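You operate a simulated robot arm through the tools that you are given. There is no shell and no other tool. Be economical: measure what you need, move in short steps, check, and stop when the job is done.

The job below is to be done with a simulated robot arm. You get a single attempt, and the scene is never put back.

## Task
Draw the reel's lead out and plug it into the purple socket.
Fine: socket strip off while plugging, on again after; set the hold slider to FREE for drawing, back to HOLD after.
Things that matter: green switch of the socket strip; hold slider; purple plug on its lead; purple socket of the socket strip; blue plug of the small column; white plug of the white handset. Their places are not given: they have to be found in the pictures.

The check looks at the end state, three seconds after you hand in, the way a careful person would. Anything else that was tipped, shoved, dropped, spilled or broken makes it a failure.

## Robot
A 6-joint arm with a two-finger parallel gripper, fixed in place. Base frame: the origin is at the foot of the arm, x ahead of it, y to its left, z up; the work surface is at about z = 0.86. Lengths are in m, angles in degrees, forces in N, time in s.
With the tool pointing down near the work surface it reaches from about 0.26 to 0.68 m from the base axis. Its first joint turns from -66.0 to 66.0 degrees. Payload 2.9 kg.
The TCP is the grasp point between the finger pads, 0.03 m short of the fingertips. In the tool frame z runs along the fingers and y along their closing line. The gripper opens to 0.11 m. The fingers are 0.02 m wide and 0.01 m thick; the gripper's body (0.048 by 0.112 m) begins 0.055 m behind the TCP.
Orientation is that of the tool frame in the base frame, as [roll, pitch, yaw] about the fixed x, y, z axes, in that order (R = Rz(yaw) Ry(pitch) Rx(roll)). With the fingers straight down and closing along the base's y, the tool's x points along the base's -x, its y along +y and its z along -z.

## Interface
- The arm moves only by the tool apply_moves. Its argument "motion" is a list that holds one entry, the list of rows, each a list of 7 numbers: the shift along the tool's x, y, z in m, then the turn, a rotation vector about the tool's x, y, z in rad, then the closure, from 0 (fully open) to 1 (shut). In form: [[[tx, ty, tz, wx, wy, wz, jaw], ...]]. A call has 1 to 10 rows; each row shifts and turns the commanded pose from where the row before left it, along the tool's axes as they then stand. Rows are played at 5 a second. More than 0.05 m and 8.6 degrees between two rows, or a gripper value outside its range, and nothing of the call is played. A pose out of reach is approached as far as the arm can. The call stops where the force on the tool passes 40 N (or 10 N more than at its start, if that is more) or the arm is blocked; 0.2 s more then pass. The fingers move at their own pace (about 0.108 m/s each) and stop on an object; they squeeze with about 39 N. The grip force told is the motor's: it shows also when the fingers shut on nothing. Time passes only in rows, and 0.2 s behind the last, so rows that do not move let the fingers close. It gives the time, the measured TCP pose, the force on the tool (base axes), the opening and the grip force at its end, in the units of the frame above (readings bear some noise).
- Cameras (640 x 400 px; columns grow to the right, rows downward): "scene" is fixed at [0.0901, 0.4403, 1.4094]; the picture's right is [-0.62, -0.79, 0.00], its down [-0.37, 0.29, -0.88] and it looks along [0.70, -0.55, -0.47] (base axes); focal length 363 px, centre (320, 200). "wrist" rides on the gripper at [0.072, 0.017, -0.103] in the tool frame; the picture's right is [-0.23, 0.97, 0.00], its down [-0.76, -0.18, -0.62] and it looks along [-0.61, -0.14, 0.78] (tool axes); focal length 222 px, centre (320, 200).
- snapshot(camera): a new picture of that camera. It takes no simulated time.
- probe_pixels(camera, pixels): for up to 12 pixels [column, row] of the newest picture of that camera ("zoom" is the newest enlarged one), the place [x, y, z] in the base frame of the surface seen there, good to about 0.002 m, but the place of the scene camera against the robot may be out by one fixed shift of up to 0.025 m in any direction. It takes no simulated time.
- close_up(camera, box): a new picture of the part [left, top, right, bottom] of that camera's present view, enlarged. It takes no simulated time.
- hand_in(): hands the job in; it is judged then, once.

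Work in short steps. Measure before you move; look again where a grasp or a placing could have gone wrong, and mend it. You have 80 turns and 34 pictures in all, those below and enlarged ones among them. Open the gripper and draw the arm clear of the work before you hand the job in, unless the task says otherwise; then end with one line.

The tools are called after ">>>" by a JSON object that holds its "method" and its "body". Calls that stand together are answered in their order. apply_moves: Moves the arm, as the interface text tells. Its arguments: {"type":"object","properties":{"motion":{"type":"array","items":{"type":"array","items":{"type":"array","items":{"type":"number"}}}}},"required":["motion"]} The other tools are called the same way: snapshot (camera) takes a picture; probe_pixels (camera, pixels) gives the place of the surface under pixels of a picture; close_up (camera, box) takes an enlarged picture of a part of a camera's view; hand_in () hands the job in.

At the start:

```text
clock: 0.0
tcp_pos: [0.4019, 0.2349, 1.228]
ee_rot: [-180.0, 0.0, 179.9]
wrist_force: [-0.6, -0.4, 0.4]
opening: 0.11
grip_force: 0.1
```

scene: 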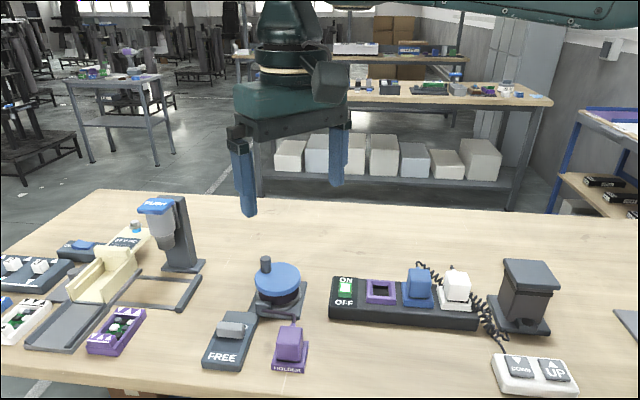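
wrist: 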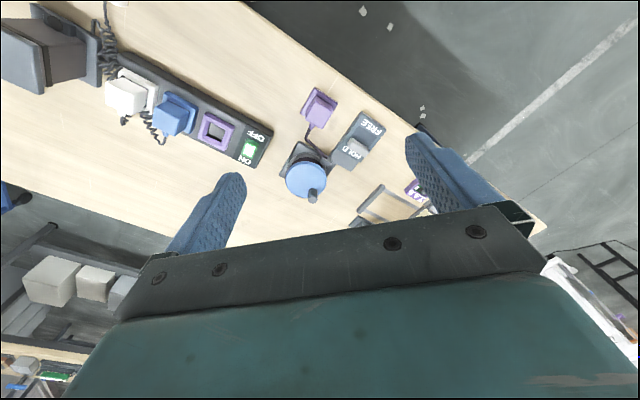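

The scene view shows the strip around (400,300), the slider at (230,335), the reel at (278,285) and the purple plug in its holder at (290,345). I'll take an enlarged view of that area and probe it.

>>> {"method": "close_up", "body": {"camera": "scene", "box": [190, 240, 350, 380]}}

>>> {"method": "close_up", "body": {"camera": "scene", "box": [320, 250, 500, 340]}}

>>> {"method": "close_up", "body": {"camera": "wrist", "box": [80, 40, 440, 240]}}

>>> {"method": "probe_pixels", "body": {"camera": "scene", "pixels": [[345, 283], [344, 296], [380, 289], [418, 275], [456, 277], [232, 327], [220, 357], [290, 332], [289, 345], [278, 273], [266, 258], [335, 345]]}}

>>> {"method": "probe_pixels", "body": {"camera": "wrist", "pixels": [[215, 132], [248, 149], [260, 136], [172, 114], [126, 96], [318, 105], [356, 148], [372, 126], [306, 181], [313, 197], [350, 162], [300, 240]]}}

```text
2.86 times, centred on (270, 310) of scene
```

zoom: 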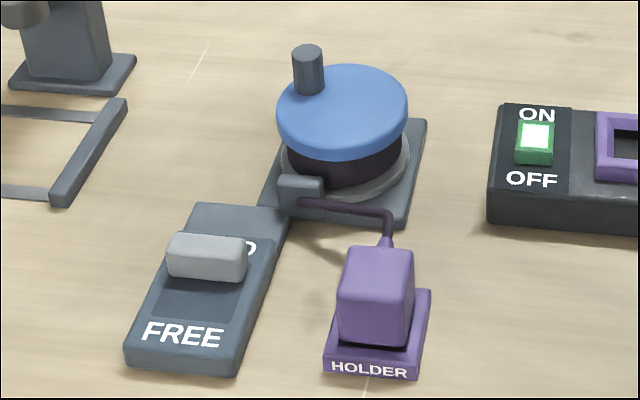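

```text
3.56 times, centred on (410, 295) of scene
```

zoom: 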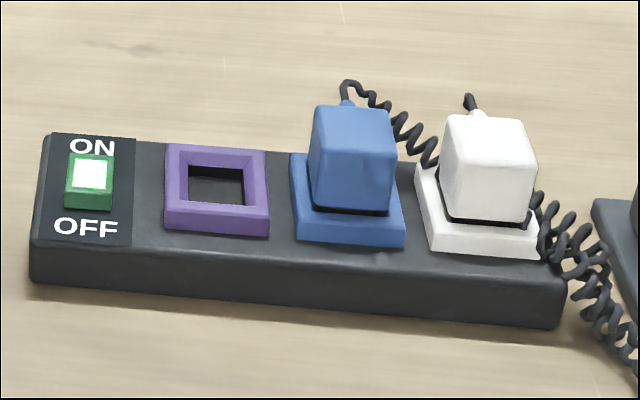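

```text
1.78 times, centred on (260, 140) of wrist
```

zoom: 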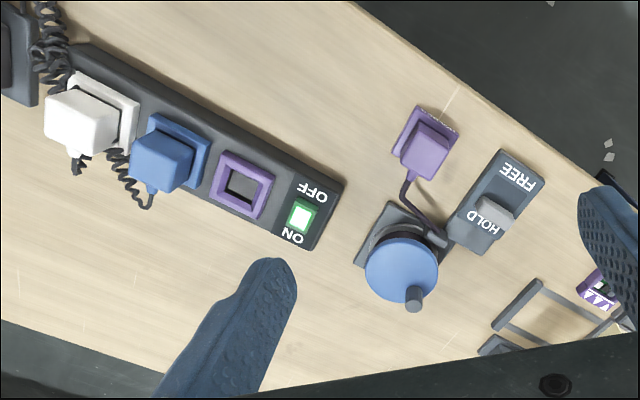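

```text
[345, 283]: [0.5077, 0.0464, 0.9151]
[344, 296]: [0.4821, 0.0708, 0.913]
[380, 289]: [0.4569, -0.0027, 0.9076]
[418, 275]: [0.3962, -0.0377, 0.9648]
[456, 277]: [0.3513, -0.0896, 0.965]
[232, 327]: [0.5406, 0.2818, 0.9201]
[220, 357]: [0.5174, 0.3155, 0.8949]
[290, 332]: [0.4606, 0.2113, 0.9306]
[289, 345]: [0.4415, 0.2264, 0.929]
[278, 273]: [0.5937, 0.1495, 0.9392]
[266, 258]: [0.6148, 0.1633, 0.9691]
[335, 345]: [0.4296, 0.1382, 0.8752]
```

```text
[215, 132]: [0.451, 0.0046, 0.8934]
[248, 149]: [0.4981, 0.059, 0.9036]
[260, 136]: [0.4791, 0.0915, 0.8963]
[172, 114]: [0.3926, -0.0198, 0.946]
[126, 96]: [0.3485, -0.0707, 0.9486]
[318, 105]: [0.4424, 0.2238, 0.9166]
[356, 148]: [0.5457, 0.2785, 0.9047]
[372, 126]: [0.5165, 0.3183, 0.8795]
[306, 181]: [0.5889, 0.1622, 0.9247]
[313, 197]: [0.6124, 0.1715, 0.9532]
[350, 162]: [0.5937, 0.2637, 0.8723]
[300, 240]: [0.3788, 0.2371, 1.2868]
```

I'll probe the outlines in the enlarged wrist picture to get each object's orientation.

>>> {"method": "probe_pixels", "body": {"camera": "zoom", "pixels": [[478, 203], [489, 195], [515, 210], [503, 222], [503, 152], [543, 169], [484, 254], [447, 233], [421, 133], [447, 140], [436, 170], [410, 160]]}}

>>> {"method": "probe_pixels", "body": {"camera": "zoom", "pixels": [[224, 152], [276, 177], [257, 219], [208, 194], [231, 173], [256, 184], [245, 205], [224, 195], [302, 202], [318, 207], [305, 233], [290, 222]]}}

>>> {"method": "probe_pixels", "body": {"camera": "zoom", "pixels": [[403, 187], [402, 200], [430, 228], [442, 238], [407, 285], [414, 298], [150, 132], [192, 142], [176, 190], [132, 175], [298, 216], [308, 214]]}}

```text
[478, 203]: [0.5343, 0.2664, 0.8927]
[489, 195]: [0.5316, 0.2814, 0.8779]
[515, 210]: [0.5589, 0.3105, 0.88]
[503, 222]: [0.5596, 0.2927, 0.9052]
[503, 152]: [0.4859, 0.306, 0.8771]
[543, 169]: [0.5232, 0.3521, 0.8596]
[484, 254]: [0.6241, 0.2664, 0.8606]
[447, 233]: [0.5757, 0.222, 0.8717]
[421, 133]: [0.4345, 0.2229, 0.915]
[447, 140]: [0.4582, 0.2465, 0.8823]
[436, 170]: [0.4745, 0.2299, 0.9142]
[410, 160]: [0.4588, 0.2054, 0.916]
```

```text
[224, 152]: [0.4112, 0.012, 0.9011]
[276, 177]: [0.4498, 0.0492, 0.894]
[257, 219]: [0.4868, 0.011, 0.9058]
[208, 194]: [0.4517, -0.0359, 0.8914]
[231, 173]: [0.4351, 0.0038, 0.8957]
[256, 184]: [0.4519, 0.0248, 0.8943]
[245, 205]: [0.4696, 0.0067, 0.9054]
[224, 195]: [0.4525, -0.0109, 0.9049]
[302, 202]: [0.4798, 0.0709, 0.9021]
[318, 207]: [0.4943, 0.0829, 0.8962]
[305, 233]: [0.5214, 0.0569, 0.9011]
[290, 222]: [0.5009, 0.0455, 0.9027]
```

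```text
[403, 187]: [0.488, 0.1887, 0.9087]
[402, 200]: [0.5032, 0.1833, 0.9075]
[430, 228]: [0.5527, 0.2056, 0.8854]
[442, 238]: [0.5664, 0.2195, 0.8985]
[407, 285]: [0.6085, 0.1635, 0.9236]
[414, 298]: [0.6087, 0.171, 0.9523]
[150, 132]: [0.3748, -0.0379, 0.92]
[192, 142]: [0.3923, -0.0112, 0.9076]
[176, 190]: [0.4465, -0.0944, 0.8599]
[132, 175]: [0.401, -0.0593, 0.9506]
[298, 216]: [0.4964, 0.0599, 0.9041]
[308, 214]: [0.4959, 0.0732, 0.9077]
```

The objects are turned by roughly 45°. I'll turn the tool about 43° to line up with them, come down to z≈1.1 and take a better look.

>>> {"method": "apply_moves", "body": {"motion": [[[0, 0, 0.025, 0, 0, 0.15, 0], [0, 0, 0.025, 0, 0, 0.15, 0], [0, 0, 0.025, 0, 0, 0.15, 0], [0, 0, 0.025, 0, 0, 0.15, 0], [0, 0, 0.025, 0, 0, 0.15, 0], [0, 0, 0, 0, 0, 0, 0]]]}}

>>> {"method": "snapshot", "body": {"camera": "wrist"}}

```text
clock: 1.4
tcp_pos: [0.401, 0.2351, 1.1034]
ee_rot: [-180.0, 0.0, 137.1]
wrist_force: [-0.5, 0.7, -0.6]
opening: 0.1101
grip_force: 0.1
```

```text
28 pictures are left
```

wrist: 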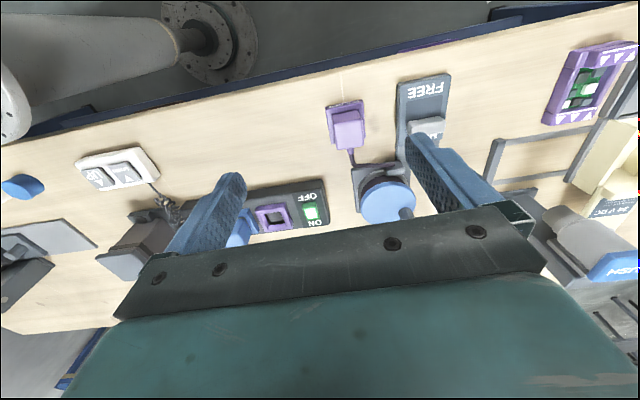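

The view is upside down and shows the area on the tool's +x side, below the camera. I'll shift the tool 0.12 m along its −x so the objects sit clear of the fingers.

>>> {"method": "apply_moves", "body": {"motion": [[[-0.04, 0, 0, 0, 0, 0, 0], [-0.04, 0, 0, 0, 0, 0, 0], [-0.04, 0, 0, 0, 0, 0, 0], [0, 0, 0, 0, 0, 0, 0]]]}}

>>> {"method": "snapshot", "body": {"camera": "wrist"}}

>>> {"method": "close_up", "body": {"camera": "wrist", "box": [240, 20, 480, 170]}}

```text
clock: 2.4
tcp_pos: [0.4909, 0.1551, 1.1032]
ee_rot: [-179.9, 0.0, 137.1]
wrist_force: [-0.6, 0.0, -0.1]
opening: 0.11
grip_force: 0.0
```

```text
27 pictures are left
```

wrist: 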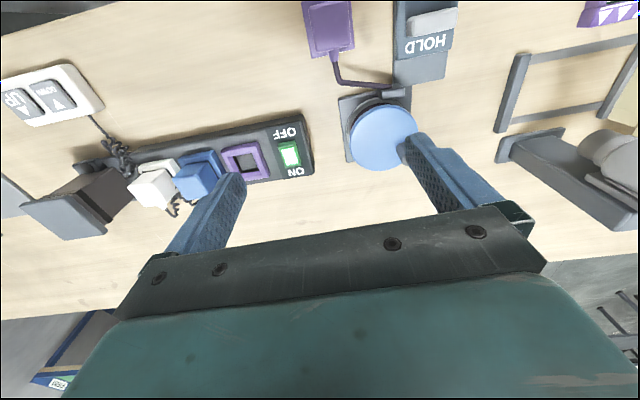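

```text
2.67 times, centred on (360, 95) of wrist
```

zoom: 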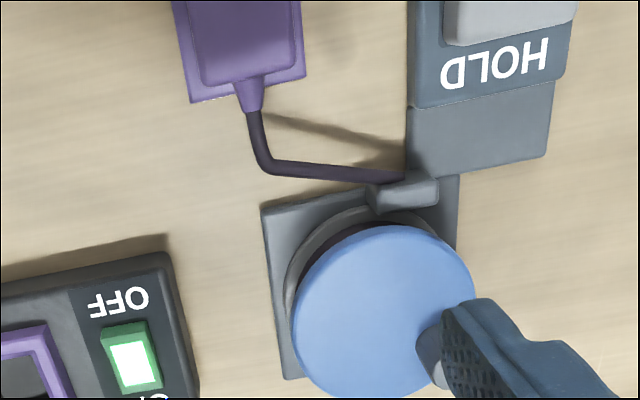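

Now the switch, socket and slider show clearly. I'll probe the switch and strip edges in the zoom, and the socket in the wrist view.

>>> {"method": "probe_pixels", "body": {"camera": "zoom", "pixels": [[105, 331], [145, 324], [158, 380], [118, 390], [130, 360], [120, 304], [160, 255], [20, 277], [415, 100], [560, 75], [445, 40], [550, 15]]}}

>>> {"method": "probe_pixels", "body": {"camera": "wrist", "pixels": [[223, 149], [259, 142], [268, 177], [233, 156], [253, 151], [256, 168], [237, 173], [245, 162], [404, 34], [411, 13], [456, 9], [330, 30]]}}

```text
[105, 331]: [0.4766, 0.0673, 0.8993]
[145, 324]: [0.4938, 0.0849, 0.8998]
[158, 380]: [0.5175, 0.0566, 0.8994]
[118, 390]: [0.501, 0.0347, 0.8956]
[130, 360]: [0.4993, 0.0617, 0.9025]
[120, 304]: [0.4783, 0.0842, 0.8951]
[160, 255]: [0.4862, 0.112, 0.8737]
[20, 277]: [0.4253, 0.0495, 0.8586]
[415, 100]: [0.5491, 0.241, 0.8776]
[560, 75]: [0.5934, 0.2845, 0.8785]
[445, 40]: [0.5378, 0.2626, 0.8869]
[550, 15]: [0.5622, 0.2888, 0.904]
```

```text
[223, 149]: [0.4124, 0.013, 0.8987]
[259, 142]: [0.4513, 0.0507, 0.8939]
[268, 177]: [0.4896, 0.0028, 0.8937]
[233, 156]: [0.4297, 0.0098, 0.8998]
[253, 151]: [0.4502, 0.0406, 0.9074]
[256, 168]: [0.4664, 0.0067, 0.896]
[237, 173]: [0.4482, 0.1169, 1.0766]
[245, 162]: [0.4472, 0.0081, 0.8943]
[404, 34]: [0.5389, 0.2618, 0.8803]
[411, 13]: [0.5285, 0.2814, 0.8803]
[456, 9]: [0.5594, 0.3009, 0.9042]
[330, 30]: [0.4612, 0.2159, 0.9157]
```

The switch centre is about (0.497, 0.061, 0.902) and its OFF end about (0.485, 0.076). I'll shut the fingers, go above the OFF end and descend to tips a little over it.

>>> {"method": "apply_moves", "body": {"motion": [[[-0.0265, -0.0314, 0, 0, 0, 0, 1], [-0.0264, -0.0314, 0, 0, 0, 0, 1], [0, 0, 0.04, 0, 0, 0, 1], [0, 0, 0.04, 0, 0, 0, 1], [0, 0, 0.04, 0, 0, 0, 1], [0, 0, 0.03, 0, 0, 0, 1], [0, 0, 0, 0, 0, 0, 1]]]}}

>>> {"method": "close_up", "body": {"camera": "wrist", "box": [160, 60, 480, 260]}}

```text
clock: 4.0
tcp_pos: [0.4846, 0.0721, 0.9543]
ee_rot: [180.0, 0.0, 137.1]
wrist_force: [-0.3, -0.9, 0.7]
opening: 0.0003
grip_force: 38.0
```

```text
2.00 times, centred on (320, 160) of wrist
```

zoom: 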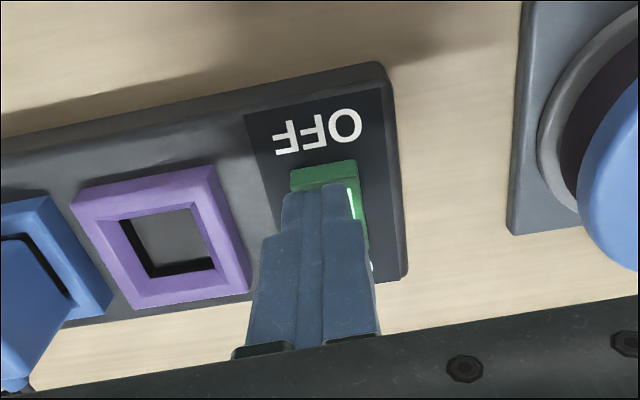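

The fingertips are over the green switch. I'll measure the switch and socket corners from this close view.

>>> {"method": "probe_pixels", "body": {"camera": "zoom", "pixels": [[292, 172], [354, 163], [293, 188], [352, 185], [367, 245], [86, 201], [213, 180], [246, 280], [116, 303], [122, 221], [195, 210], [214, 262]]}}

>>> {"method": "probe_pixels", "body": {"camera": "zoom", "pixels": [[103, 260], [228, 232], [150, 192], [180, 292], [15, 205], [100, 300], [165, 245], [60, 180], [390, 90], [250, 110], [400, 270], [40, 160]]}}

```text
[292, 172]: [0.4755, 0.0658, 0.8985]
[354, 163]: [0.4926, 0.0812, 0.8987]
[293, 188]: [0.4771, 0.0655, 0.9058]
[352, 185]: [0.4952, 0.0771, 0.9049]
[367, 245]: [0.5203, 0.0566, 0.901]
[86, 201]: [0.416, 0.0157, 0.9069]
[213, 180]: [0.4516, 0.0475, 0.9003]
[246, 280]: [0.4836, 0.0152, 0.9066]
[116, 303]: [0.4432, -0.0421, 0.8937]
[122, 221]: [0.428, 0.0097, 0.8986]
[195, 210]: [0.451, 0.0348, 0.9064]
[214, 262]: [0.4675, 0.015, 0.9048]
```

```text
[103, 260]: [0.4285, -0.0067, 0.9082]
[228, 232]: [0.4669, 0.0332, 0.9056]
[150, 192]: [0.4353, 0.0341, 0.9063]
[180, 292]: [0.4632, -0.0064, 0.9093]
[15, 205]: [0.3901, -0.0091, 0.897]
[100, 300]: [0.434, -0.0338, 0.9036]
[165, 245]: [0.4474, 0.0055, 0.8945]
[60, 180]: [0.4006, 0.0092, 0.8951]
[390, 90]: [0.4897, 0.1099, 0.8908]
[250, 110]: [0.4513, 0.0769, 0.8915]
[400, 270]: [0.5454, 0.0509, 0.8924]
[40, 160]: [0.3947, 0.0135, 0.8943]
```

The OFF end is raised (z≈0.905) and lies right under the tips. I'll press down gently.

>>> {"method": "apply_moves", "body": {"motion": [[[0, 0, 0.01, 0, 0, 0, 1], [0, 0, 0.006, 0, 0, 0, 1], [0, 0, 0.003, 0, 0, 0, 1], [0, 0, 0.003, 0, 0, 0, 1], [0, 0, 0.002, 0, 0, 0, 1]]]}}

>>> {"method": "close_up", "body": {"camera": "scene", "box": [300, 250, 460, 340]}}

```text
clock: 5.2
tcp_pos: [0.4845, 0.0715, 0.9326]
ee_rot: [179.8, 0.0, 137.1]
wrist_force: [-14.9, -0.1, 31.1]
opening: 0.0001
grip_force: 37.6
```

```text
4.00 times, centred on (380, 295) of scene
```

zoom: 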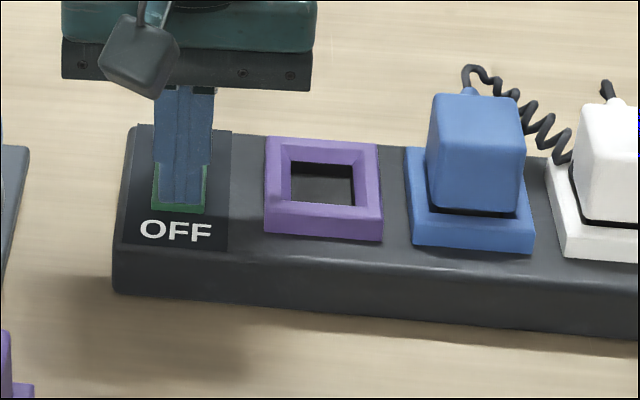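

The force reached 31 N with the tip at z≈0.903. I'll lift and check whether the switch changed.

>>> {"method": "apply_moves", "body": {"motion": [[[0, 0, -0.03, 0, 0, 0, 1], [0, 0, -0.05, 0, 0, 0, 1], [-0.03, 0, -0.02, 0, 0, 0, 1], [0, 0, 0, 0, 0, 0, 1]]]}}

>>> {"method": "close_up", "body": {"camera": "wrist", "box": [200, 40, 480, 215]}}

```text
clock: 6.2
tcp_pos: [0.5075, 0.0491, 1.0281]
ee_rot: [180.0, 0.1, 137.2]
wrist_force: [-1.0, 1.1, -0.1]
opening: 0.0
grip_force: 37.3
```

```text
2.29 times, centred on (340, 128) of wrist
```

zoom: 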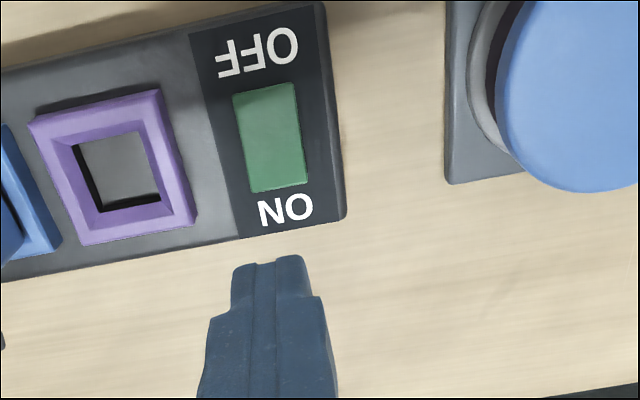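

The light is out and the switch is rocked to OFF. Next I'll record the switch's ON end and go to a viewing spot just beside the slider knob.

>>> {"method": "probe_pixels", "body": {"camera": "zoom", "pixels": [[280, 180], [268, 95], [255, 187], [303, 182], [236, 97], [294, 86], [110, 165], [50, 180], [172, 145], [95, 112], [128, 222], [270, 138]]}}

>>> {"method": "apply_moves", "body": {"motion": [[[0.018, 0.04, 0, 0, 0, 0, 0.3], [0.018, 0.04, 0, 0, 0, 0, 0.3], [0.018, 0.04, 0, 0, 0, 0, 0.3], [0.018, 0.04, 0, 0, 0, 0, 0.3], [0.019, 0.037, 0, 0, 0, 0, 0.3], [0, 0, 0, 0, 0, 0, 0.3]]]}}

>>> {"method": "snapshot", "body": {"camera": "wrist"}}

```text
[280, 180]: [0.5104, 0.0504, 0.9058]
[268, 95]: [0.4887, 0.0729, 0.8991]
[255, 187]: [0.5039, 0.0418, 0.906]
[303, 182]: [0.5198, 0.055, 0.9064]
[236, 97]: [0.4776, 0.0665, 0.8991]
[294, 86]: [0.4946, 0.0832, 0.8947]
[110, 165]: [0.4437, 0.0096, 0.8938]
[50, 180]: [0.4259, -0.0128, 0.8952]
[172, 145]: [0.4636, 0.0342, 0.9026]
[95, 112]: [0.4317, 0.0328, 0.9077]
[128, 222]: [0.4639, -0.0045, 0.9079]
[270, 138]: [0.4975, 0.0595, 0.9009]
```

```text
clock: 7.6
tcp_pos: [0.5771, 0.2583, 1.0317]
ee_rot: [-180.0, 0.0, 137.1]
wrist_force: [-0.8, 0.6, -0.8]
opening: 0.0769
grip_force: 0.1
```

```text
22 pictures are left
```

wrist: 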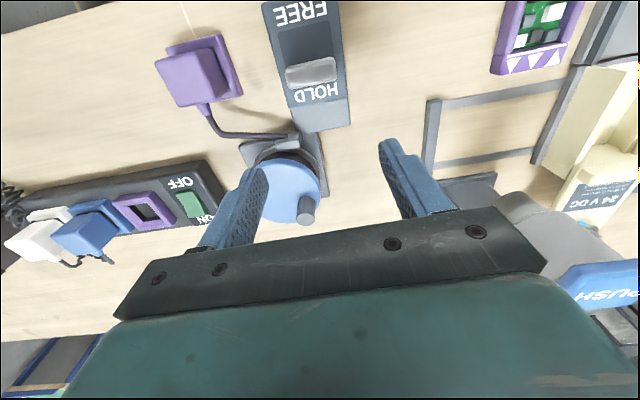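

The knob is at about (312,72) with the free track above it. I'll probe the knob, the track and the plug.

>>> {"method": "probe_pixels", "body": {"camera": "wrist", "pixels": [[289, 67], [335, 57], [337, 76], [291, 87], [312, 66], [312, 80], [276, 26], [332, 20], [304, 30], [287, 98], [347, 88], [352, 122]]}}

>>> {"method": "probe_pixels", "body": {"camera": "wrist", "pixels": [[155, 60], [201, 52], [227, 92], [180, 104], [190, 78], [168, 45], [223, 36], [242, 92], [235, 60], [208, 110], [213, 60], [228, 130]]}}

```text
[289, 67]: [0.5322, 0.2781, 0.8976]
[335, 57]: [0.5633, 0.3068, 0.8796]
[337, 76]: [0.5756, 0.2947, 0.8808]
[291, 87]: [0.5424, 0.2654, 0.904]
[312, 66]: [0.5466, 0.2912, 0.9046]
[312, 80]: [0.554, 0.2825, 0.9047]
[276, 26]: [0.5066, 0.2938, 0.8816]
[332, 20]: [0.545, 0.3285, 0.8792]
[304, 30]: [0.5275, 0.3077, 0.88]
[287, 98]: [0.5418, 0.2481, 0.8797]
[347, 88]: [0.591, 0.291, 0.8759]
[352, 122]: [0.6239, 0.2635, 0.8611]
```

```text
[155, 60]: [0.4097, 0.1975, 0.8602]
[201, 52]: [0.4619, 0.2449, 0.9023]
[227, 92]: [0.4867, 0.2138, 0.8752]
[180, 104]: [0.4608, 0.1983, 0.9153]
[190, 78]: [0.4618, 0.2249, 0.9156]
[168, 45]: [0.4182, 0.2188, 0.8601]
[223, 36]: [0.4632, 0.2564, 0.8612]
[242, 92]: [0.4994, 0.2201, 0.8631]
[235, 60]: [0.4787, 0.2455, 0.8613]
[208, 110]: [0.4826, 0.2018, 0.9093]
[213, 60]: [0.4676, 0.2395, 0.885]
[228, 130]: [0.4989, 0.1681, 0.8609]
```

The knob centre is about (0.549, 0.284), its top 0.905, and travel is about 25 mm toward FREE (tool +x). I'll descend over it and close across its length.

>>> {"method": "apply_moves", "body": {"motion": [[[0.0381, 0, 0, 0, 0, 0, 0.4], [0, 0, 0.04, 0, 0, 0, 0.4], [0, 0, 0.04, 0, 0, 0, 0.4], [0, 0, 0.034, 0, 0, 0, 0.4], [0, 0, 0, 0, 0, 0, 0.4], [0, 0, 0, 0, 0, 0, 1], [0, 0, 0, 0, 0, 0, 1]]]}}

```text
clock: 9.2
tcp_pos: [0.5474, 0.2847, 0.9156]
ee_rot: [179.5, 0.1, 137.1]
wrist_force: [20.9, 22.1, -11.5]
opening: 0.0483
grip_force: 45.3
```

The fingers stopped at 0.048 with a sideways push along tool +y, so I'm off-centre on the knob. I'll take a look.

>>> {"method": "close_up", "body": {"camera": "wrist", "box": [200, 60, 480, 235]}}

```text
2.29 times, centred on (340, 148) of wrist
```

zoom: 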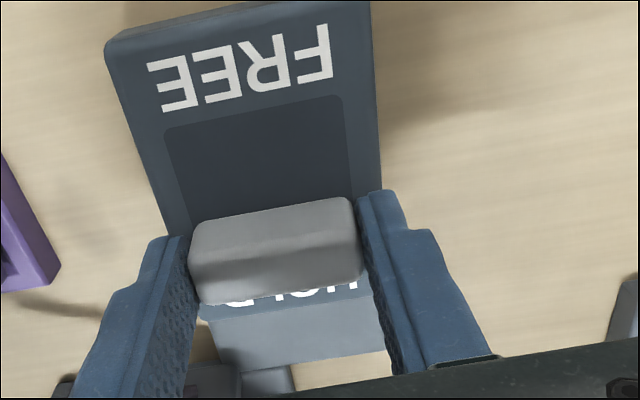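

The knob is squarely between the fingers. I'll relieve the side load and drag toward FREE.

>>> {"method": "apply_moves", "body": {"motion": [[[0, 0.002, -0.001, 0, 0, 0, 1], [0.006, 0, 0, 0, 0, 0, 1], [0.006, 0, 0, 0, 0, 0, 1], [0.006, 0, 0, 0, 0, 0, 1], [0.006, 0, 0, 0, 0, 0, 1]]]}}

>>> {"method": "close_up", "body": {"camera": "wrist", "box": [200, 60, 480, 235]}}

```text
clock: 10.4
tcp_pos: [0.5312, 0.3026, 0.9158]
ee_rot: [179.6, 0.1, 137.0]
wrist_force: [21.7, 23.4, -21.6]
opening: 0.0479
grip_force: 45.0
```

```text
2.29 times, centred on (340, 148) of wrist
```

zoom: 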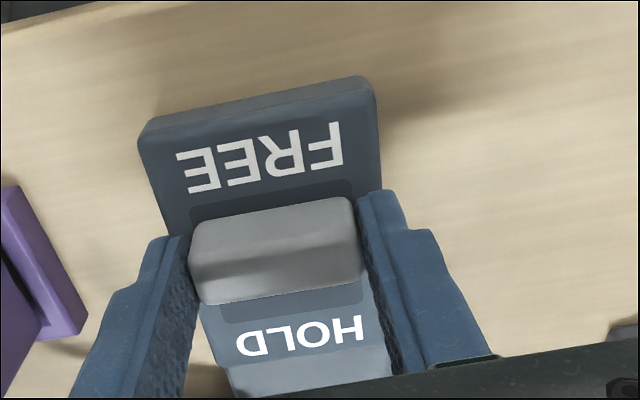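

It moved about 24 mm; a few mm of track are left. I'll continue until it stops.

>>> {"method": "apply_moves", "body": {"motion": [[[0, 0.003, 0, 0, 0, 0, 1], [0.003, 0, 0, 0, 0, 0, 1], [0.003, 0, 0, 0, 0, 0, 1], [0.002, 0, 0, 0, 0, 0, 1]]]}}

>>> {"method": "close_up", "body": {"camera": "wrist", "box": [200, 60, 480, 235]}}

```text
clock: 11.4
tcp_pos: [0.5305, 0.3047, 0.9175]
ee_rot: [180.0, 0.1, 136.4]
wrist_force: [22.1, -18.5, -13.1]
opening: 0.0476
grip_force: 45.5
```

```text
2.29 times, centred on (340, 148) of wrist
```

zoom: 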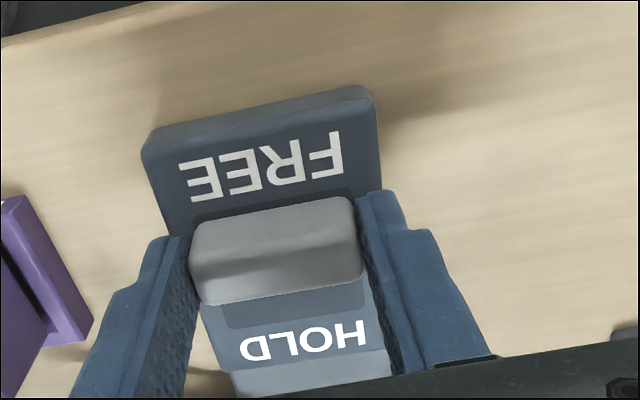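

It has reached the stop (reaction along −x tool, HOLD label uncovered), so the slider is at FREE. I'll release, lift and move to view the plug.

>>> {"method": "apply_moves", "body": {"motion": [[[-0.006, 0, 0, 0, 0, 0, 0.35], [0, 0, 0, 0, 0, 0, 0.35], [0, 0, -0.045, 0, 0, 0, 0.35], [0, 0, -0.045, 0, 0, 0, 0.35], [-0.015, -0.037, 0, 0, 0, 0, 0.35], [-0.015, -0.037, 0, 0, 0, 0, 0.35], [-0.015, -0.037, 0, 0, 0, 0, 0.35], [0, 0, 0, 0, 0, 0, 0.35]]]}}

>>> {"method": "close_up", "body": {"camera": "wrist", "box": [160, 30, 480, 230]}}

```text
clock: 13.2
tcp_pos: [0.4903, 0.1915, 1.0072]
ee_rot: [-179.9, 0.0, 137.1]
wrist_force: [0.0, 0.6, -0.2]
opening: 0.0715
grip_force: 0.1
```

```text
2.00 times, centred on (320, 130) of wrist
```

zoom: 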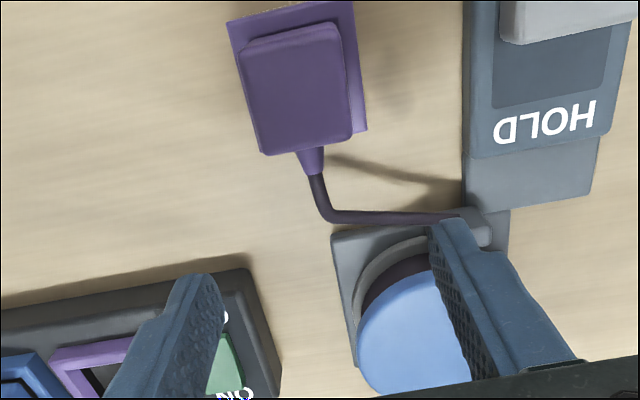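

The plug is clearly visible at zoom (295,85), with its lead leaving toward the reel. I'll probe its edges.

>>> {"method": "probe_pixels", "body": {"camera": "zoom", "pixels": [[242, 60], [332, 30], [347, 125], [265, 148], [295, 88], [250, 100], [338, 80], [287, 45], [305, 133], [310, 160], [365, 130], [230, 28]]}}

>>> {"method": "probe_pixels", "body": {"camera": "zoom", "pixels": [[246, 95], [342, 75], [350, 75], [280, 40], [288, 33], [306, 138], [356, 60], [234, 45], [348, 8], [324, 205], [330, 215], [311, 172]]}}

```text
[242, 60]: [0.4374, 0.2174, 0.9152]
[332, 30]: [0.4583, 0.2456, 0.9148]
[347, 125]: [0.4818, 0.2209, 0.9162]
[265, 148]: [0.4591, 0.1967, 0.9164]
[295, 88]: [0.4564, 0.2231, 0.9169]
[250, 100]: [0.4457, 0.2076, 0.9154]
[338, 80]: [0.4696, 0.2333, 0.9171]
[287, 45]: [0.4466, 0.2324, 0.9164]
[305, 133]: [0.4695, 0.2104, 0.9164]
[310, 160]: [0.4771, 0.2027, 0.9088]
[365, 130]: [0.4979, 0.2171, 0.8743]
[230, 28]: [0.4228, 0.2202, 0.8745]
```

```text
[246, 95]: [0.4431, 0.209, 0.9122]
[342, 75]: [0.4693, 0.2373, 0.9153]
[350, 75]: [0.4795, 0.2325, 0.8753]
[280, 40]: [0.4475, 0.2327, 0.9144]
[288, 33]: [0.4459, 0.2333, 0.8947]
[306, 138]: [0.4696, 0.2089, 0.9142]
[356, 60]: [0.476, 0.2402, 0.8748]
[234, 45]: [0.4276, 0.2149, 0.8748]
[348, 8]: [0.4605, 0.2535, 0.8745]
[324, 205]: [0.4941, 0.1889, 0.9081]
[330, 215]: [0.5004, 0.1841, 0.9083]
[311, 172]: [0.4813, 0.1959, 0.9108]
```

The plug's top centre is about (0.459, 0.220, 0.916), and it is lined up with the tool. I'll descend with the tips just above the holder flange and grip.

>>> {"method": "apply_moves", "body": {"motion": [[[0.0423, 0, 0, 0, 0, 0, 0.35], [0, 0, 0.035, 0, 0, 0, 0.35], [0, 0, 0.035, 0, 0, 0, 0.35], [0, 0, 0.025, 0, 0, 0, 0.35], [0, 0, 0, 0, 0, 0, 0.35]]]}}

>>> {"method": "close_up", "body": {"camera": "wrist", "box": [160, 60, 480, 260]}}

```text
clock: 14.4
tcp_pos: [0.4589, 0.2214, 0.9107]
ee_rot: [180.0, 0.0, 137.1]
wrist_force: [0.7, 0.0, 0.9]
opening: 0.0715
grip_force: 0.1
```

```text
2.00 times, centred on (320, 160) of wrist
```

zoom: 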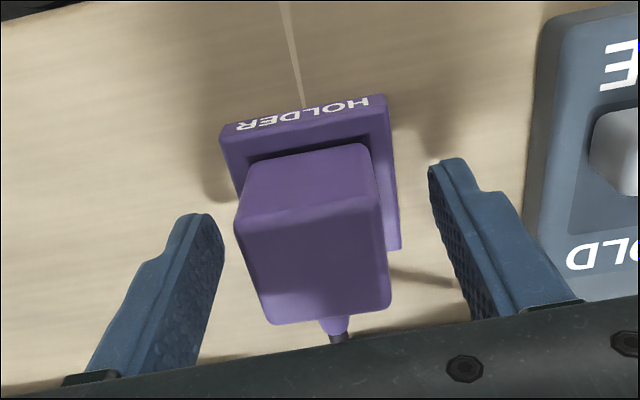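

The plug seems slightly nearer the left finger, so I'll probe its top edges to centre the grip.

>>> {"method": "probe_pixels", "body": {"camera": "zoom", "pixels": [[256, 268], [382, 255], [247, 225], [378, 205], [275, 316], [388, 300], [318, 262], [217, 240], [434, 185], [310, 212], [330, 315], [320, 180]]}}

```text
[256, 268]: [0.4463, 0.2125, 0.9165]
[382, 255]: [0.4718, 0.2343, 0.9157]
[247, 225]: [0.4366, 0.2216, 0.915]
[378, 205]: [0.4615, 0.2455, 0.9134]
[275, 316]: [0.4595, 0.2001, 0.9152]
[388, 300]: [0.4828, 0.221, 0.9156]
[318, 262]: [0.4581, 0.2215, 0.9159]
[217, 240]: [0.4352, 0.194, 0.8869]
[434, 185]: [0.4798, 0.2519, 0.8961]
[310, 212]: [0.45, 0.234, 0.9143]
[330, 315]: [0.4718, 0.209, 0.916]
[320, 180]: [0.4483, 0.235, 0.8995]
```

The plug is centred within about 1.5 mm. I'll close on it.

>>> {"method": "apply_moves", "body": {"motion": [[[0, 0, 0, 0, 0, 0, 0.6], [0, 0, 0, 0, 0, 0, 0.8], [0, 0, 0, 0, 0, 0, 1], [0, 0, 0, 0, 0, 0, 1]]]}}

```text
clock: 15.4
tcp_pos: [0.4598, 0.2208, 0.9119]
ee_rot: [-179.9, -0.1, 137.1]
wrist_force: [-0.4, -0.7, 0.2]
opening: 0.0393
grip_force: 39.0
```

The grip is solid: opening 0.039, no side load. I'll lift straight up.

>>> {"method": "apply_moves", "body": {"motion": [[[0, 0, -0.01, 0, 0, 0, 1], [0, 0, -0.015, 0, 0, 0, 1], [0, 0, -0.02, 0, 0, 0, 1], [0, 0, -0.025, 0, 0, 0, 1], [0, 0, -0.02, 0, 0, 0, 1], [0, 0, 0, 0, 0, 0, 1]]]}}

>>> {"method": "snapshot", "body": {"camera": "scene"}}

```text
clock: 16.8
tcp_pos: [0.4575, 0.2213, 1.0023]
ee_rot: [-180.0, 0.1, 137.1]
wrist_force: [-0.8, 0.7, -0.3]
opening: 0.0396
grip_force: 39.1
```

```text
16 pictures are left
```

scene: 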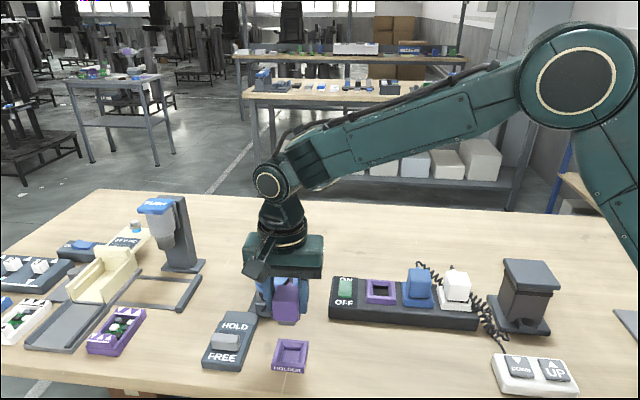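

The plug is out of the holder. I'll carry it slowly to above the purple socket at (0.449, 0.0145), drawing the lead.

>>> {"method": "apply_moves", "body": {"motion": [[[-0.0167, -0.01975, 0, 0, 0, 0, 1], [-0.0167, -0.01975, 0, 0, 0, 0, 1], [-0.0167, -0.01975, 0, 0, 0, 0, 1], [-0.0167, -0.01975, 0, 0, 0, 0, 1], [-0.0167, -0.01975, 0, 0, 0, 0, 1], [-0.0167, -0.01975, 0, 0, 0, 0, 1], [-0.0167, -0.01975, 0, 0, 0, 0, 1], [-0.0167, -0.01975, 0, 0, 0, 0, 1], [0, 0, 0, 0, 0, 0, 1]]]}}

>>> {"method": "close_up", "body": {"camera": "wrist", "box": [160, 60, 480, 260]}}

>>> {"method": "close_up", "body": {"camera": "scene", "box": [220, 220, 500, 395]}}

```text
clock: 18.8
tcp_pos: [0.4494, 0.0123, 1.0015]
ee_rot: [-180.0, 0.0, 137.0]
wrist_force: [0.2, -0.1, -0.5]
opening: 0.0393
grip_force: 38.9
```

```text
2.00 times, centred on (320, 160) of wrist
```

zoom: 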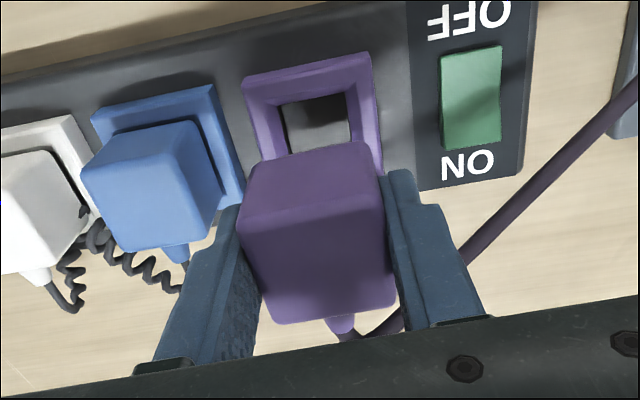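

```text
2.29 times, centred on (360, 308) of scene
```

zoom: 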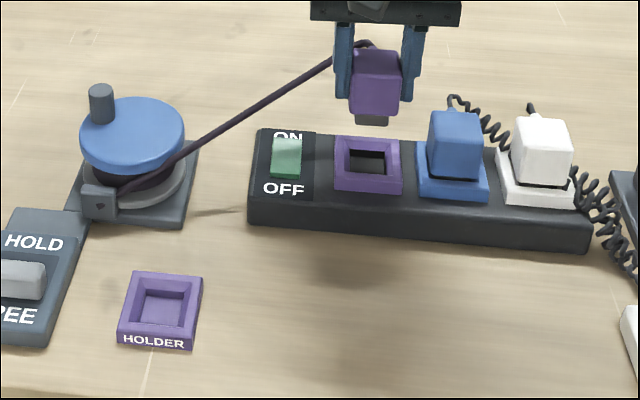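

The plug hangs over the socket with its lead running freely from the reel. I'll probe the plug and socket in the same scene view to check their relative offset.

>>> {"method": "probe_pixels", "body": {"camera": "zoom", "pixels": [[338, 140], [397, 142], [401, 178], [336, 176], [348, 152], [387, 153], [388, 172], [347, 171], [367, 162], [352, 84], [399, 86], [375, 86]]}}

>>> {"method": "probe_pixels", "body": {"camera": "zoom", "pixels": [[357, 118], [387, 121], [372, 119], [375, 105], [353, 100], [398, 104], [353, 52], [397, 54], [375, 54], [375, 70], [350, 78], [400, 80]]}}

>>> {"method": "probe_pixels", "body": {"camera": "wrist", "pixels": [[285, 97], [343, 88], [289, 110], [348, 100], [303, 112], [334, 107], [302, 132], [335, 128], [291, 194], [351, 187], [286, 150], [348, 142]]}}

```text
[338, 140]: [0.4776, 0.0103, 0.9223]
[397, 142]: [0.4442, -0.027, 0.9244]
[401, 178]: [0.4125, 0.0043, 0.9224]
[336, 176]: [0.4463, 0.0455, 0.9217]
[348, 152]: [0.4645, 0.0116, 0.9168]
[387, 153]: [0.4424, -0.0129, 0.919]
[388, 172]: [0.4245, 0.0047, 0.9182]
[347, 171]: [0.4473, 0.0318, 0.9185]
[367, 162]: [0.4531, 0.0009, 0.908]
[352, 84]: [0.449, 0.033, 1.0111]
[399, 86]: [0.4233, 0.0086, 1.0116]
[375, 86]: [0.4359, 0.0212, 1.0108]
```

```text
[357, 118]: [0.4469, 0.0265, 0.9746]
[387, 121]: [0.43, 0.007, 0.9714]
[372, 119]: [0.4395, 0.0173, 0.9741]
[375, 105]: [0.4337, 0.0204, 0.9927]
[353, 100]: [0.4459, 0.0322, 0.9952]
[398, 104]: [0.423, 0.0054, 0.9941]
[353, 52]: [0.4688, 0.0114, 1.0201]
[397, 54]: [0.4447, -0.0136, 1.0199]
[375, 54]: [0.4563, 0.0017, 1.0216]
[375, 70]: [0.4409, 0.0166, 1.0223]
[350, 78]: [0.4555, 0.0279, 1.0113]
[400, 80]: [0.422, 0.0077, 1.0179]
```

```text
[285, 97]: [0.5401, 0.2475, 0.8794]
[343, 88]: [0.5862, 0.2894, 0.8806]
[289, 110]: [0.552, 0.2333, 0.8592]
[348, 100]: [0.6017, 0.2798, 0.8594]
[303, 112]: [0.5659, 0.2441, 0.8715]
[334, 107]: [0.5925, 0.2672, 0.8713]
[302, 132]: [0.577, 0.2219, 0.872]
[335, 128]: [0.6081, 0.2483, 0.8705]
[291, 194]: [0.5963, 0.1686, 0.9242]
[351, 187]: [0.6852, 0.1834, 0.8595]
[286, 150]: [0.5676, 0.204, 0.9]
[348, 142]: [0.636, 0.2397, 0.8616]
```

The relative offset is only 1–2 mm. I'll apply a small correction, descend to just above the frame and look.

>>> {"method": "apply_moves", "body": {"motion": [[[0.001, -0.001, 0.015, 0, 0, 0, 1], [0, 0, 0.015, 0, 0, 0, 1], [0, 0, 0.01, 0, 0, 0, 1], [0, 0, 0, 0, 0, 0, 1]]]}}

>>> {"method": "close_up", "body": {"camera": "scene", "box": [330, 250, 430, 313]}}

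>>> {"method": "close_up", "body": {"camera": "wrist", "box": [200, 80, 440, 230]}}

```text
clock: 19.8
tcp_pos: [0.4472, 0.0141, 0.9631]
ee_rot: [180.0, 0.0, 137.0]
wrist_force: [0.4, 0.2, -1.2]
opening: 0.0394
grip_force: 39.1
```

```text
6.35 times, centred on (380, 282) of scene
```

zoom: 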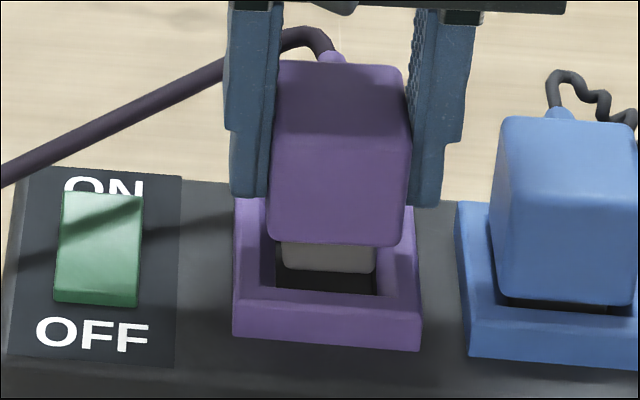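

```text
2.67 times, centred on (320, 155) of wrist
```

zoom: 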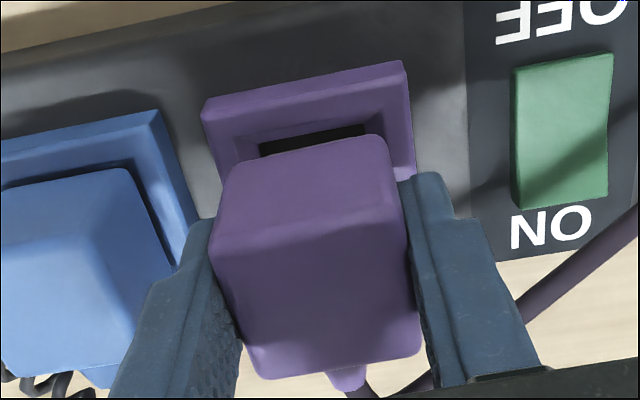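

Sideways alignment is good: block 281–376 against hole 275–377. To check fore-aft I'll re-probe in a fresh scene zoom.

>>> {"method": "close_up", "body": {"camera": "scene", "box": [330, 250, 430, 313]}}

>>> {"method": "probe_pixels", "body": {"camera": "zoom", "pixels": [[300, 268], [330, 269], [360, 270], [330, 255], [300, 296], [330, 298], [360, 300], [300, 238], [370, 242], [330, 310], [280, 285], [330, 285]]}}

>>> {"method": "probe_pixels", "body": {"camera": "zoom", "pixels": [[520, 288], [570, 292], [610, 297], [520, 320], [570, 326], [610, 330], [520, 130], [570, 130], [300, 80], [350, 80], [300, 180], [570, 220]]}}

```text
6.35 times, centred on (380, 282) of scene
```

zoom: 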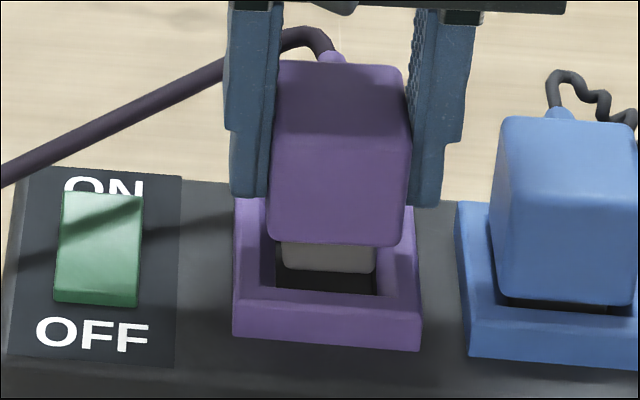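

```text
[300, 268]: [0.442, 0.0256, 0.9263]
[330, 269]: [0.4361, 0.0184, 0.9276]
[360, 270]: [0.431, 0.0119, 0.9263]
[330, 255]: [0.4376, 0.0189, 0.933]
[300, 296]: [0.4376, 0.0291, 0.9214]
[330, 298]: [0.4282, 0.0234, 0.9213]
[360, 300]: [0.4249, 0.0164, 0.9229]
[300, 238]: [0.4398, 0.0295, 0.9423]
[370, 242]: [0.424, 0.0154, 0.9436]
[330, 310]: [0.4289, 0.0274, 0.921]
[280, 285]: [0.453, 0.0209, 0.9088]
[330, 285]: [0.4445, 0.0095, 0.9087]
```

```text
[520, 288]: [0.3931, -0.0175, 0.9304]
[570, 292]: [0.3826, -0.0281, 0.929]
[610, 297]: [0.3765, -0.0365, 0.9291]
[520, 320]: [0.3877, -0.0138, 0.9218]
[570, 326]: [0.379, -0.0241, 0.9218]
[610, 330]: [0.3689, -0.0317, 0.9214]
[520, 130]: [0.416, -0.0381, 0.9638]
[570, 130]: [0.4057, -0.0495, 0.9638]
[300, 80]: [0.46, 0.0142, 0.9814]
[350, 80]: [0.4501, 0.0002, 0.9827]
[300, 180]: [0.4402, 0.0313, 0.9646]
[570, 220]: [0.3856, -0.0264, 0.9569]
```

Fore-aft, the plug's front face matches the seated blue plug's line within a millimetre. I'll lower it in small steps, watching the force.

>>> {"method": "apply_moves", "body": {"motion": [[[0, 0, 0.004, 0, 0, 0, 1], [0, 0, 0.004, 0, 0, 0, 1], [0, 0, 0.003, 0, 0, 0, 1], [0, 0, 0.003, 0, 0, 0, 1], [0, 0, 0, 0, 0, 0, 1]]]}}

```text
clock: 21.0
tcp_pos: [0.4476, 0.0129, 0.9464]
ee_rot: [-180.0, 0.1, 136.8]
wrist_force: [14.4, -13.0, -11.1]
opening: 0.0395
grip_force: 38.8
```

There is about 19 N toward tool −x, so the socket is pulling the plug that way. I'll yield 1.5 mm in −x and continue down.

>>> {"method": "apply_moves", "body": {"motion": [[[-0.0015, 0, 0.0, 0, 0, 0, 1], [0, 0, 0.002, 0, 0, 0, 1], [0, 0, 0, 0, 0, 0, 1]]]}}

>>> {"method": "close_up", "body": {"camera": "scene", "box": [330, 250, 430, 313]}}

```text
clock: 21.8
tcp_pos: [0.4473, 0.0128, 0.9458]
ee_rot: [179.9, 0.0, 137.2]
wrist_force: [5.0, -6.7, 0.2]
opening: 0.0395
grip_force: 38.8
```

```text
6.35 times, centred on (380, 282) of scene
```

zoom: 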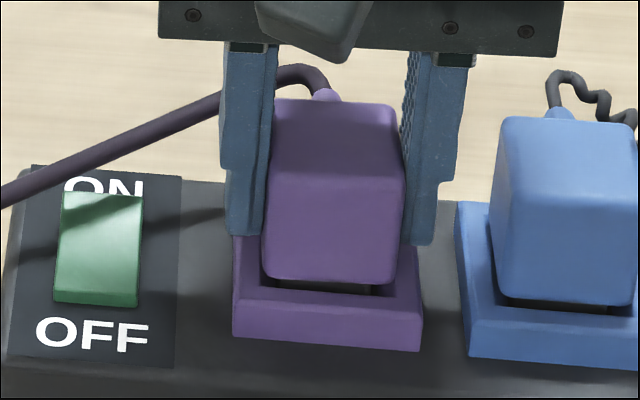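

The plug is in the socket and looks nearly as deep as the blue one. I'll push down a little more to make sure it seats.

>>> {"method": "apply_moves", "body": {"motion": [[[-0.001, 0, 0.002, 0, 0, 0, 1], [0, 0, 0.003, 0, 0, 0, 1], [0, 0, 0.002, 0, 0, 0, 1], [0, 0, 0, 0, 0, 0, 1]]]}}

```text
clock: 22.8
tcp_pos: [0.4493, 0.0118, 0.9394]
ee_rot: [-180.0, 0.2, 137.1]
wrist_force: [-4.9, -2.7, 32.3]
opening: 0.0392
grip_force: 38.9
```

It bottomed out at z=0.939 with 32 N, so it is seated. I'll relax, open slightly (the blue plug is close) and lift away.

>>> {"method": "apply_moves", "body": {"motion": [[[0, 0, -0.001, 0, 0, 0, 1], [0, 0, 0, 0, 0, 0, 0.55], [0, 0, 0, 0, 0, 0, 0.55], [0, 0, -0.02, 0, 0, 0, 0.55], [0, 0, -0.04, 0, 0, 0, 0.55], [0, 0, -0.04, 0, 0, 0, 0.55], [0, 0, 0, 0, 0, 0, 0.55]]]}}

>>> {"method": "close_up", "body": {"camera": "scene", "box": [220, 220, 500, 395]}}

```text
clock: 24.4
tcp_pos: [0.4468, 0.013, 1.0404]
ee_rot: [180.0, 0.0, 137.1]
wrist_force: [-0.9, 0.2, 0.3]
opening: 0.0498
grip_force: 0.1
```

```text
2.29 times, centred on (360, 308) of scene
```

zoom: 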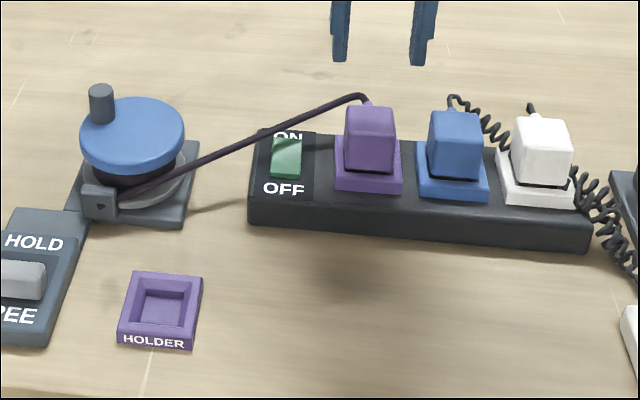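

The plug is fully seated in line with the others. Before pressing ON I'll probe where the lead runs over the switch.

>>> {"method": "probe_pixels", "body": {"camera": "zoom", "pixels": [[360, 95], [340, 99], [320, 108], [300, 119], [290, 125], [280, 130], [260, 141], [240, 150], [220, 160], [200, 170], [160, 187], [130, 192]]}}

>>> {"method": "probe_pixels", "body": {"camera": "zoom", "pixels": [[20, 280], [40, 265], [10, 245], [45, 320], [60, 215], [20, 312], [288, 150], [288, 137], [287, 175], [278, 150], [299, 150], [345, 115]]}}

```text
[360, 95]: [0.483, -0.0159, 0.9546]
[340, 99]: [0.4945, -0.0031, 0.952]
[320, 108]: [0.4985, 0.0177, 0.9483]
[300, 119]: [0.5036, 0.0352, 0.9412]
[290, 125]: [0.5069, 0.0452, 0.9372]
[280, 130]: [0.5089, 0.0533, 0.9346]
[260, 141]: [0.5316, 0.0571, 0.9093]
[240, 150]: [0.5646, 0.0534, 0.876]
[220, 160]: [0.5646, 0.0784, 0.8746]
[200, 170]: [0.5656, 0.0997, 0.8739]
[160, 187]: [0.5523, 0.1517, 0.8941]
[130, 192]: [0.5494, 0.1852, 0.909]
```

```text
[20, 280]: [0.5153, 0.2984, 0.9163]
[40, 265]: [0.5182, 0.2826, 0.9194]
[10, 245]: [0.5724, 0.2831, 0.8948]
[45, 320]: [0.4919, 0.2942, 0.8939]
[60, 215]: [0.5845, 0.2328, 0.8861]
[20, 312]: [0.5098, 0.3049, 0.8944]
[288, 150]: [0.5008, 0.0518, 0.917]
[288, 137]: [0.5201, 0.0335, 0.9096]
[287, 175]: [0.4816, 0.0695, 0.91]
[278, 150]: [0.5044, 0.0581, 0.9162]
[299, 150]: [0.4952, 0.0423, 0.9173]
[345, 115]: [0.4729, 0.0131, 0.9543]
```

The lead crosses just above the switch's ON end at z≈0.92, so I'll need to press from its +v side later. First I'll take the slider back to HOLD, moving above the knob's FREE position.

>>> {"method": "apply_moves", "body": {"motion": [[[0.01977, 0.03859, 0, 0, 0, 0, 0.4], [0.01977, 0.03859, 0, 0, 0, 0, 0.4], [0.01977, 0.03859, 0, 0, 0, 0, 0.4], [0.01977, 0.03859, 0, 0, 0, 0, 0.4], [0.01977, 0.03859, 0, 0, 0, 0, 0.4], [0.01977, 0.03859, 0, 0, 0, 0, 0.4], [0.01977, 0.03859, 0, 0, 0, 0, 0.4], [0, 0, 0.04, 0, 0, 0, 0.4], [0, 0, 0.03, 0, 0, 0, 0.4], [0, 0, 0, 0, 0, 0, 0.4]]]}}

>>> {"method": "close_up", "body": {"camera": "wrist", "box": [200, 60, 480, 235]}}

```text
clock: 26.6
tcp_pos: [0.5301, 0.3054, 0.969]
ee_rot: [180.0, 0.0, 137.1]
wrist_force: [-0.1, 0.9, -0.7]
opening: 0.0661
grip_force: 0.0
```

```text
2.29 times, centred on (340, 148) of wrist
```

zoom: 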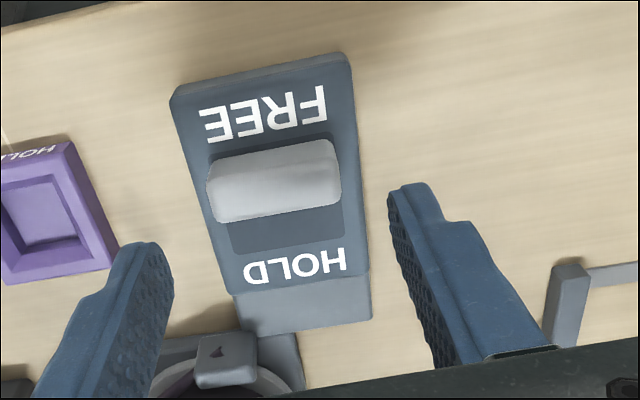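

The knob sits at the FREE end, between the fingers. I'll descend, grip, and drag back toward HOLD.

>>> {"method": "apply_moves", "body": {"motion": [[[0, 0, 0.03, 0, 0, 0, 0.4], [0, 0, 0.022, 0, 0, 0, 0.4], [0, 0, 0, 0, 0, 0, 1], [0, 0, 0, 0, 0, 0, 1], [0, 0, 0, 0, 0, 0, 1]]]}}

>>> {"method": "apply_moves", "body": {"motion": [[[-0.006, 0, 0, 0, 0, 0, 1], [-0.006, 0, 0, 0, 0, 0, 1], [-0.006, 0, 0, 0, 0, 0, 1], [-0.006, 0, 0, 0, 0, 0, 1], [-0.003, 0, 0, 0, 0, 0, 1], [-0.003, 0, 0, 0, 0, 0, 1]]]}}

>>> {"method": "close_up", "body": {"camera": "wrist", "box": [200, 60, 480, 235]}}

```text
clock: 27.8
tcp_pos: [0.5299, 0.3048, 0.9174]
ee_rot: [-180.0, -0.1, 137.0]
wrist_force: [-4.9, -4.8, 1.7]
opening: 0.0482
grip_force: 45.0
```

```text
clock: 29.2
tcp_pos: [0.5487, 0.2863, 0.9179]
ee_rot: [-179.5, -0.3, 137.3]
wrist_force: [-37.0, -3.2, 5.7]
opening: 0.0482
grip_force: 45.1
```

```text
2.29 times, centred on (340, 148) of wrist
```

zoom: 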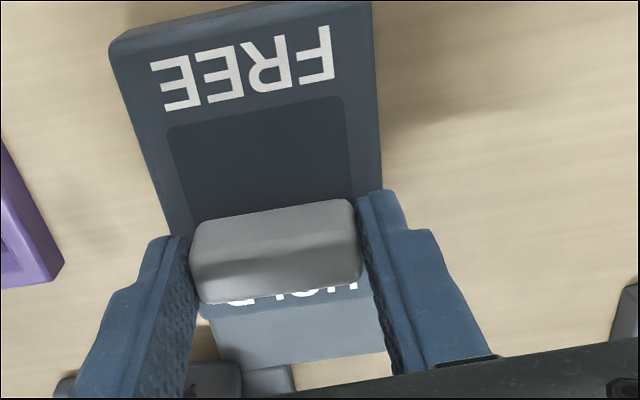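

The picture matches the original HOLD position, with a stop reaction. I'll release, lift, and go over the switch, clear of the lead.

>>> {"method": "apply_moves", "body": {"motion": [[[0.002, 0, 0, 0, 0, 0, 0.4], [0, 0, 0, 0, 0, 0, 0.4], [0, 0, -0.05, 0, 0, 0, 0.4], [0, 0, -0.05, 0, 0, 0, 0.4]]]}}

>>> {"method": "apply_moves", "body": {"motion": [[[-0.0188, -0.03327, 0, 0, 0, 0, 1], [-0.0188, -0.03327, 0, 0, 0, 0, 1], [-0.0188, -0.03327, 0, 0, 0, 0, 1], [-0.0188, -0.03327, 0, 0, 0, 0, 1], [-0.0188, -0.03327, 0, 0, 0, 0, 1], [-0.0188, -0.03327, 0, 0, 0, 0, 1], [0, 0, 0, 0, 0, 0, 1]]]}}

>>> {"method": "close_up", "body": {"camera": "wrist", "box": [160, 40, 480, 240]}}

```text
clock: 30.2
tcp_pos: [0.5507, 0.2864, 1.0206]
ee_rot: [-179.9, -0.1, 137.0]
wrist_force: [1.1, -0.3, 0.8]
opening: 0.0661
grip_force: 0.1
```

```text
clock: 31.8
tcp_pos: [0.4985, 0.0611, 1.0176]
ee_rot: [179.9, 0.0, 137.0]
wrist_force: [-0.2, -0.5, -0.2]
opening: 0.0
grip_force: 37.4
```

```text
2.00 times, centred on (320, 140) of wrist
```

zoom: 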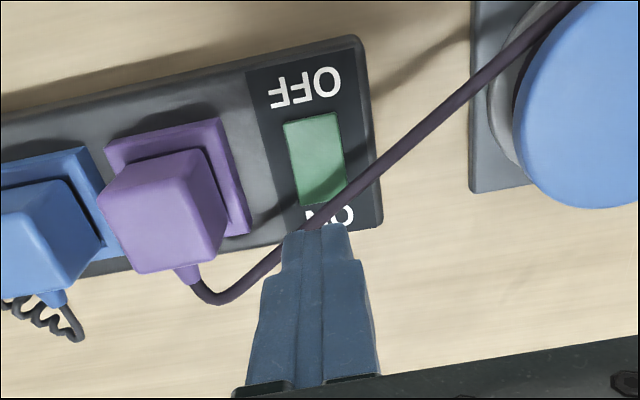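

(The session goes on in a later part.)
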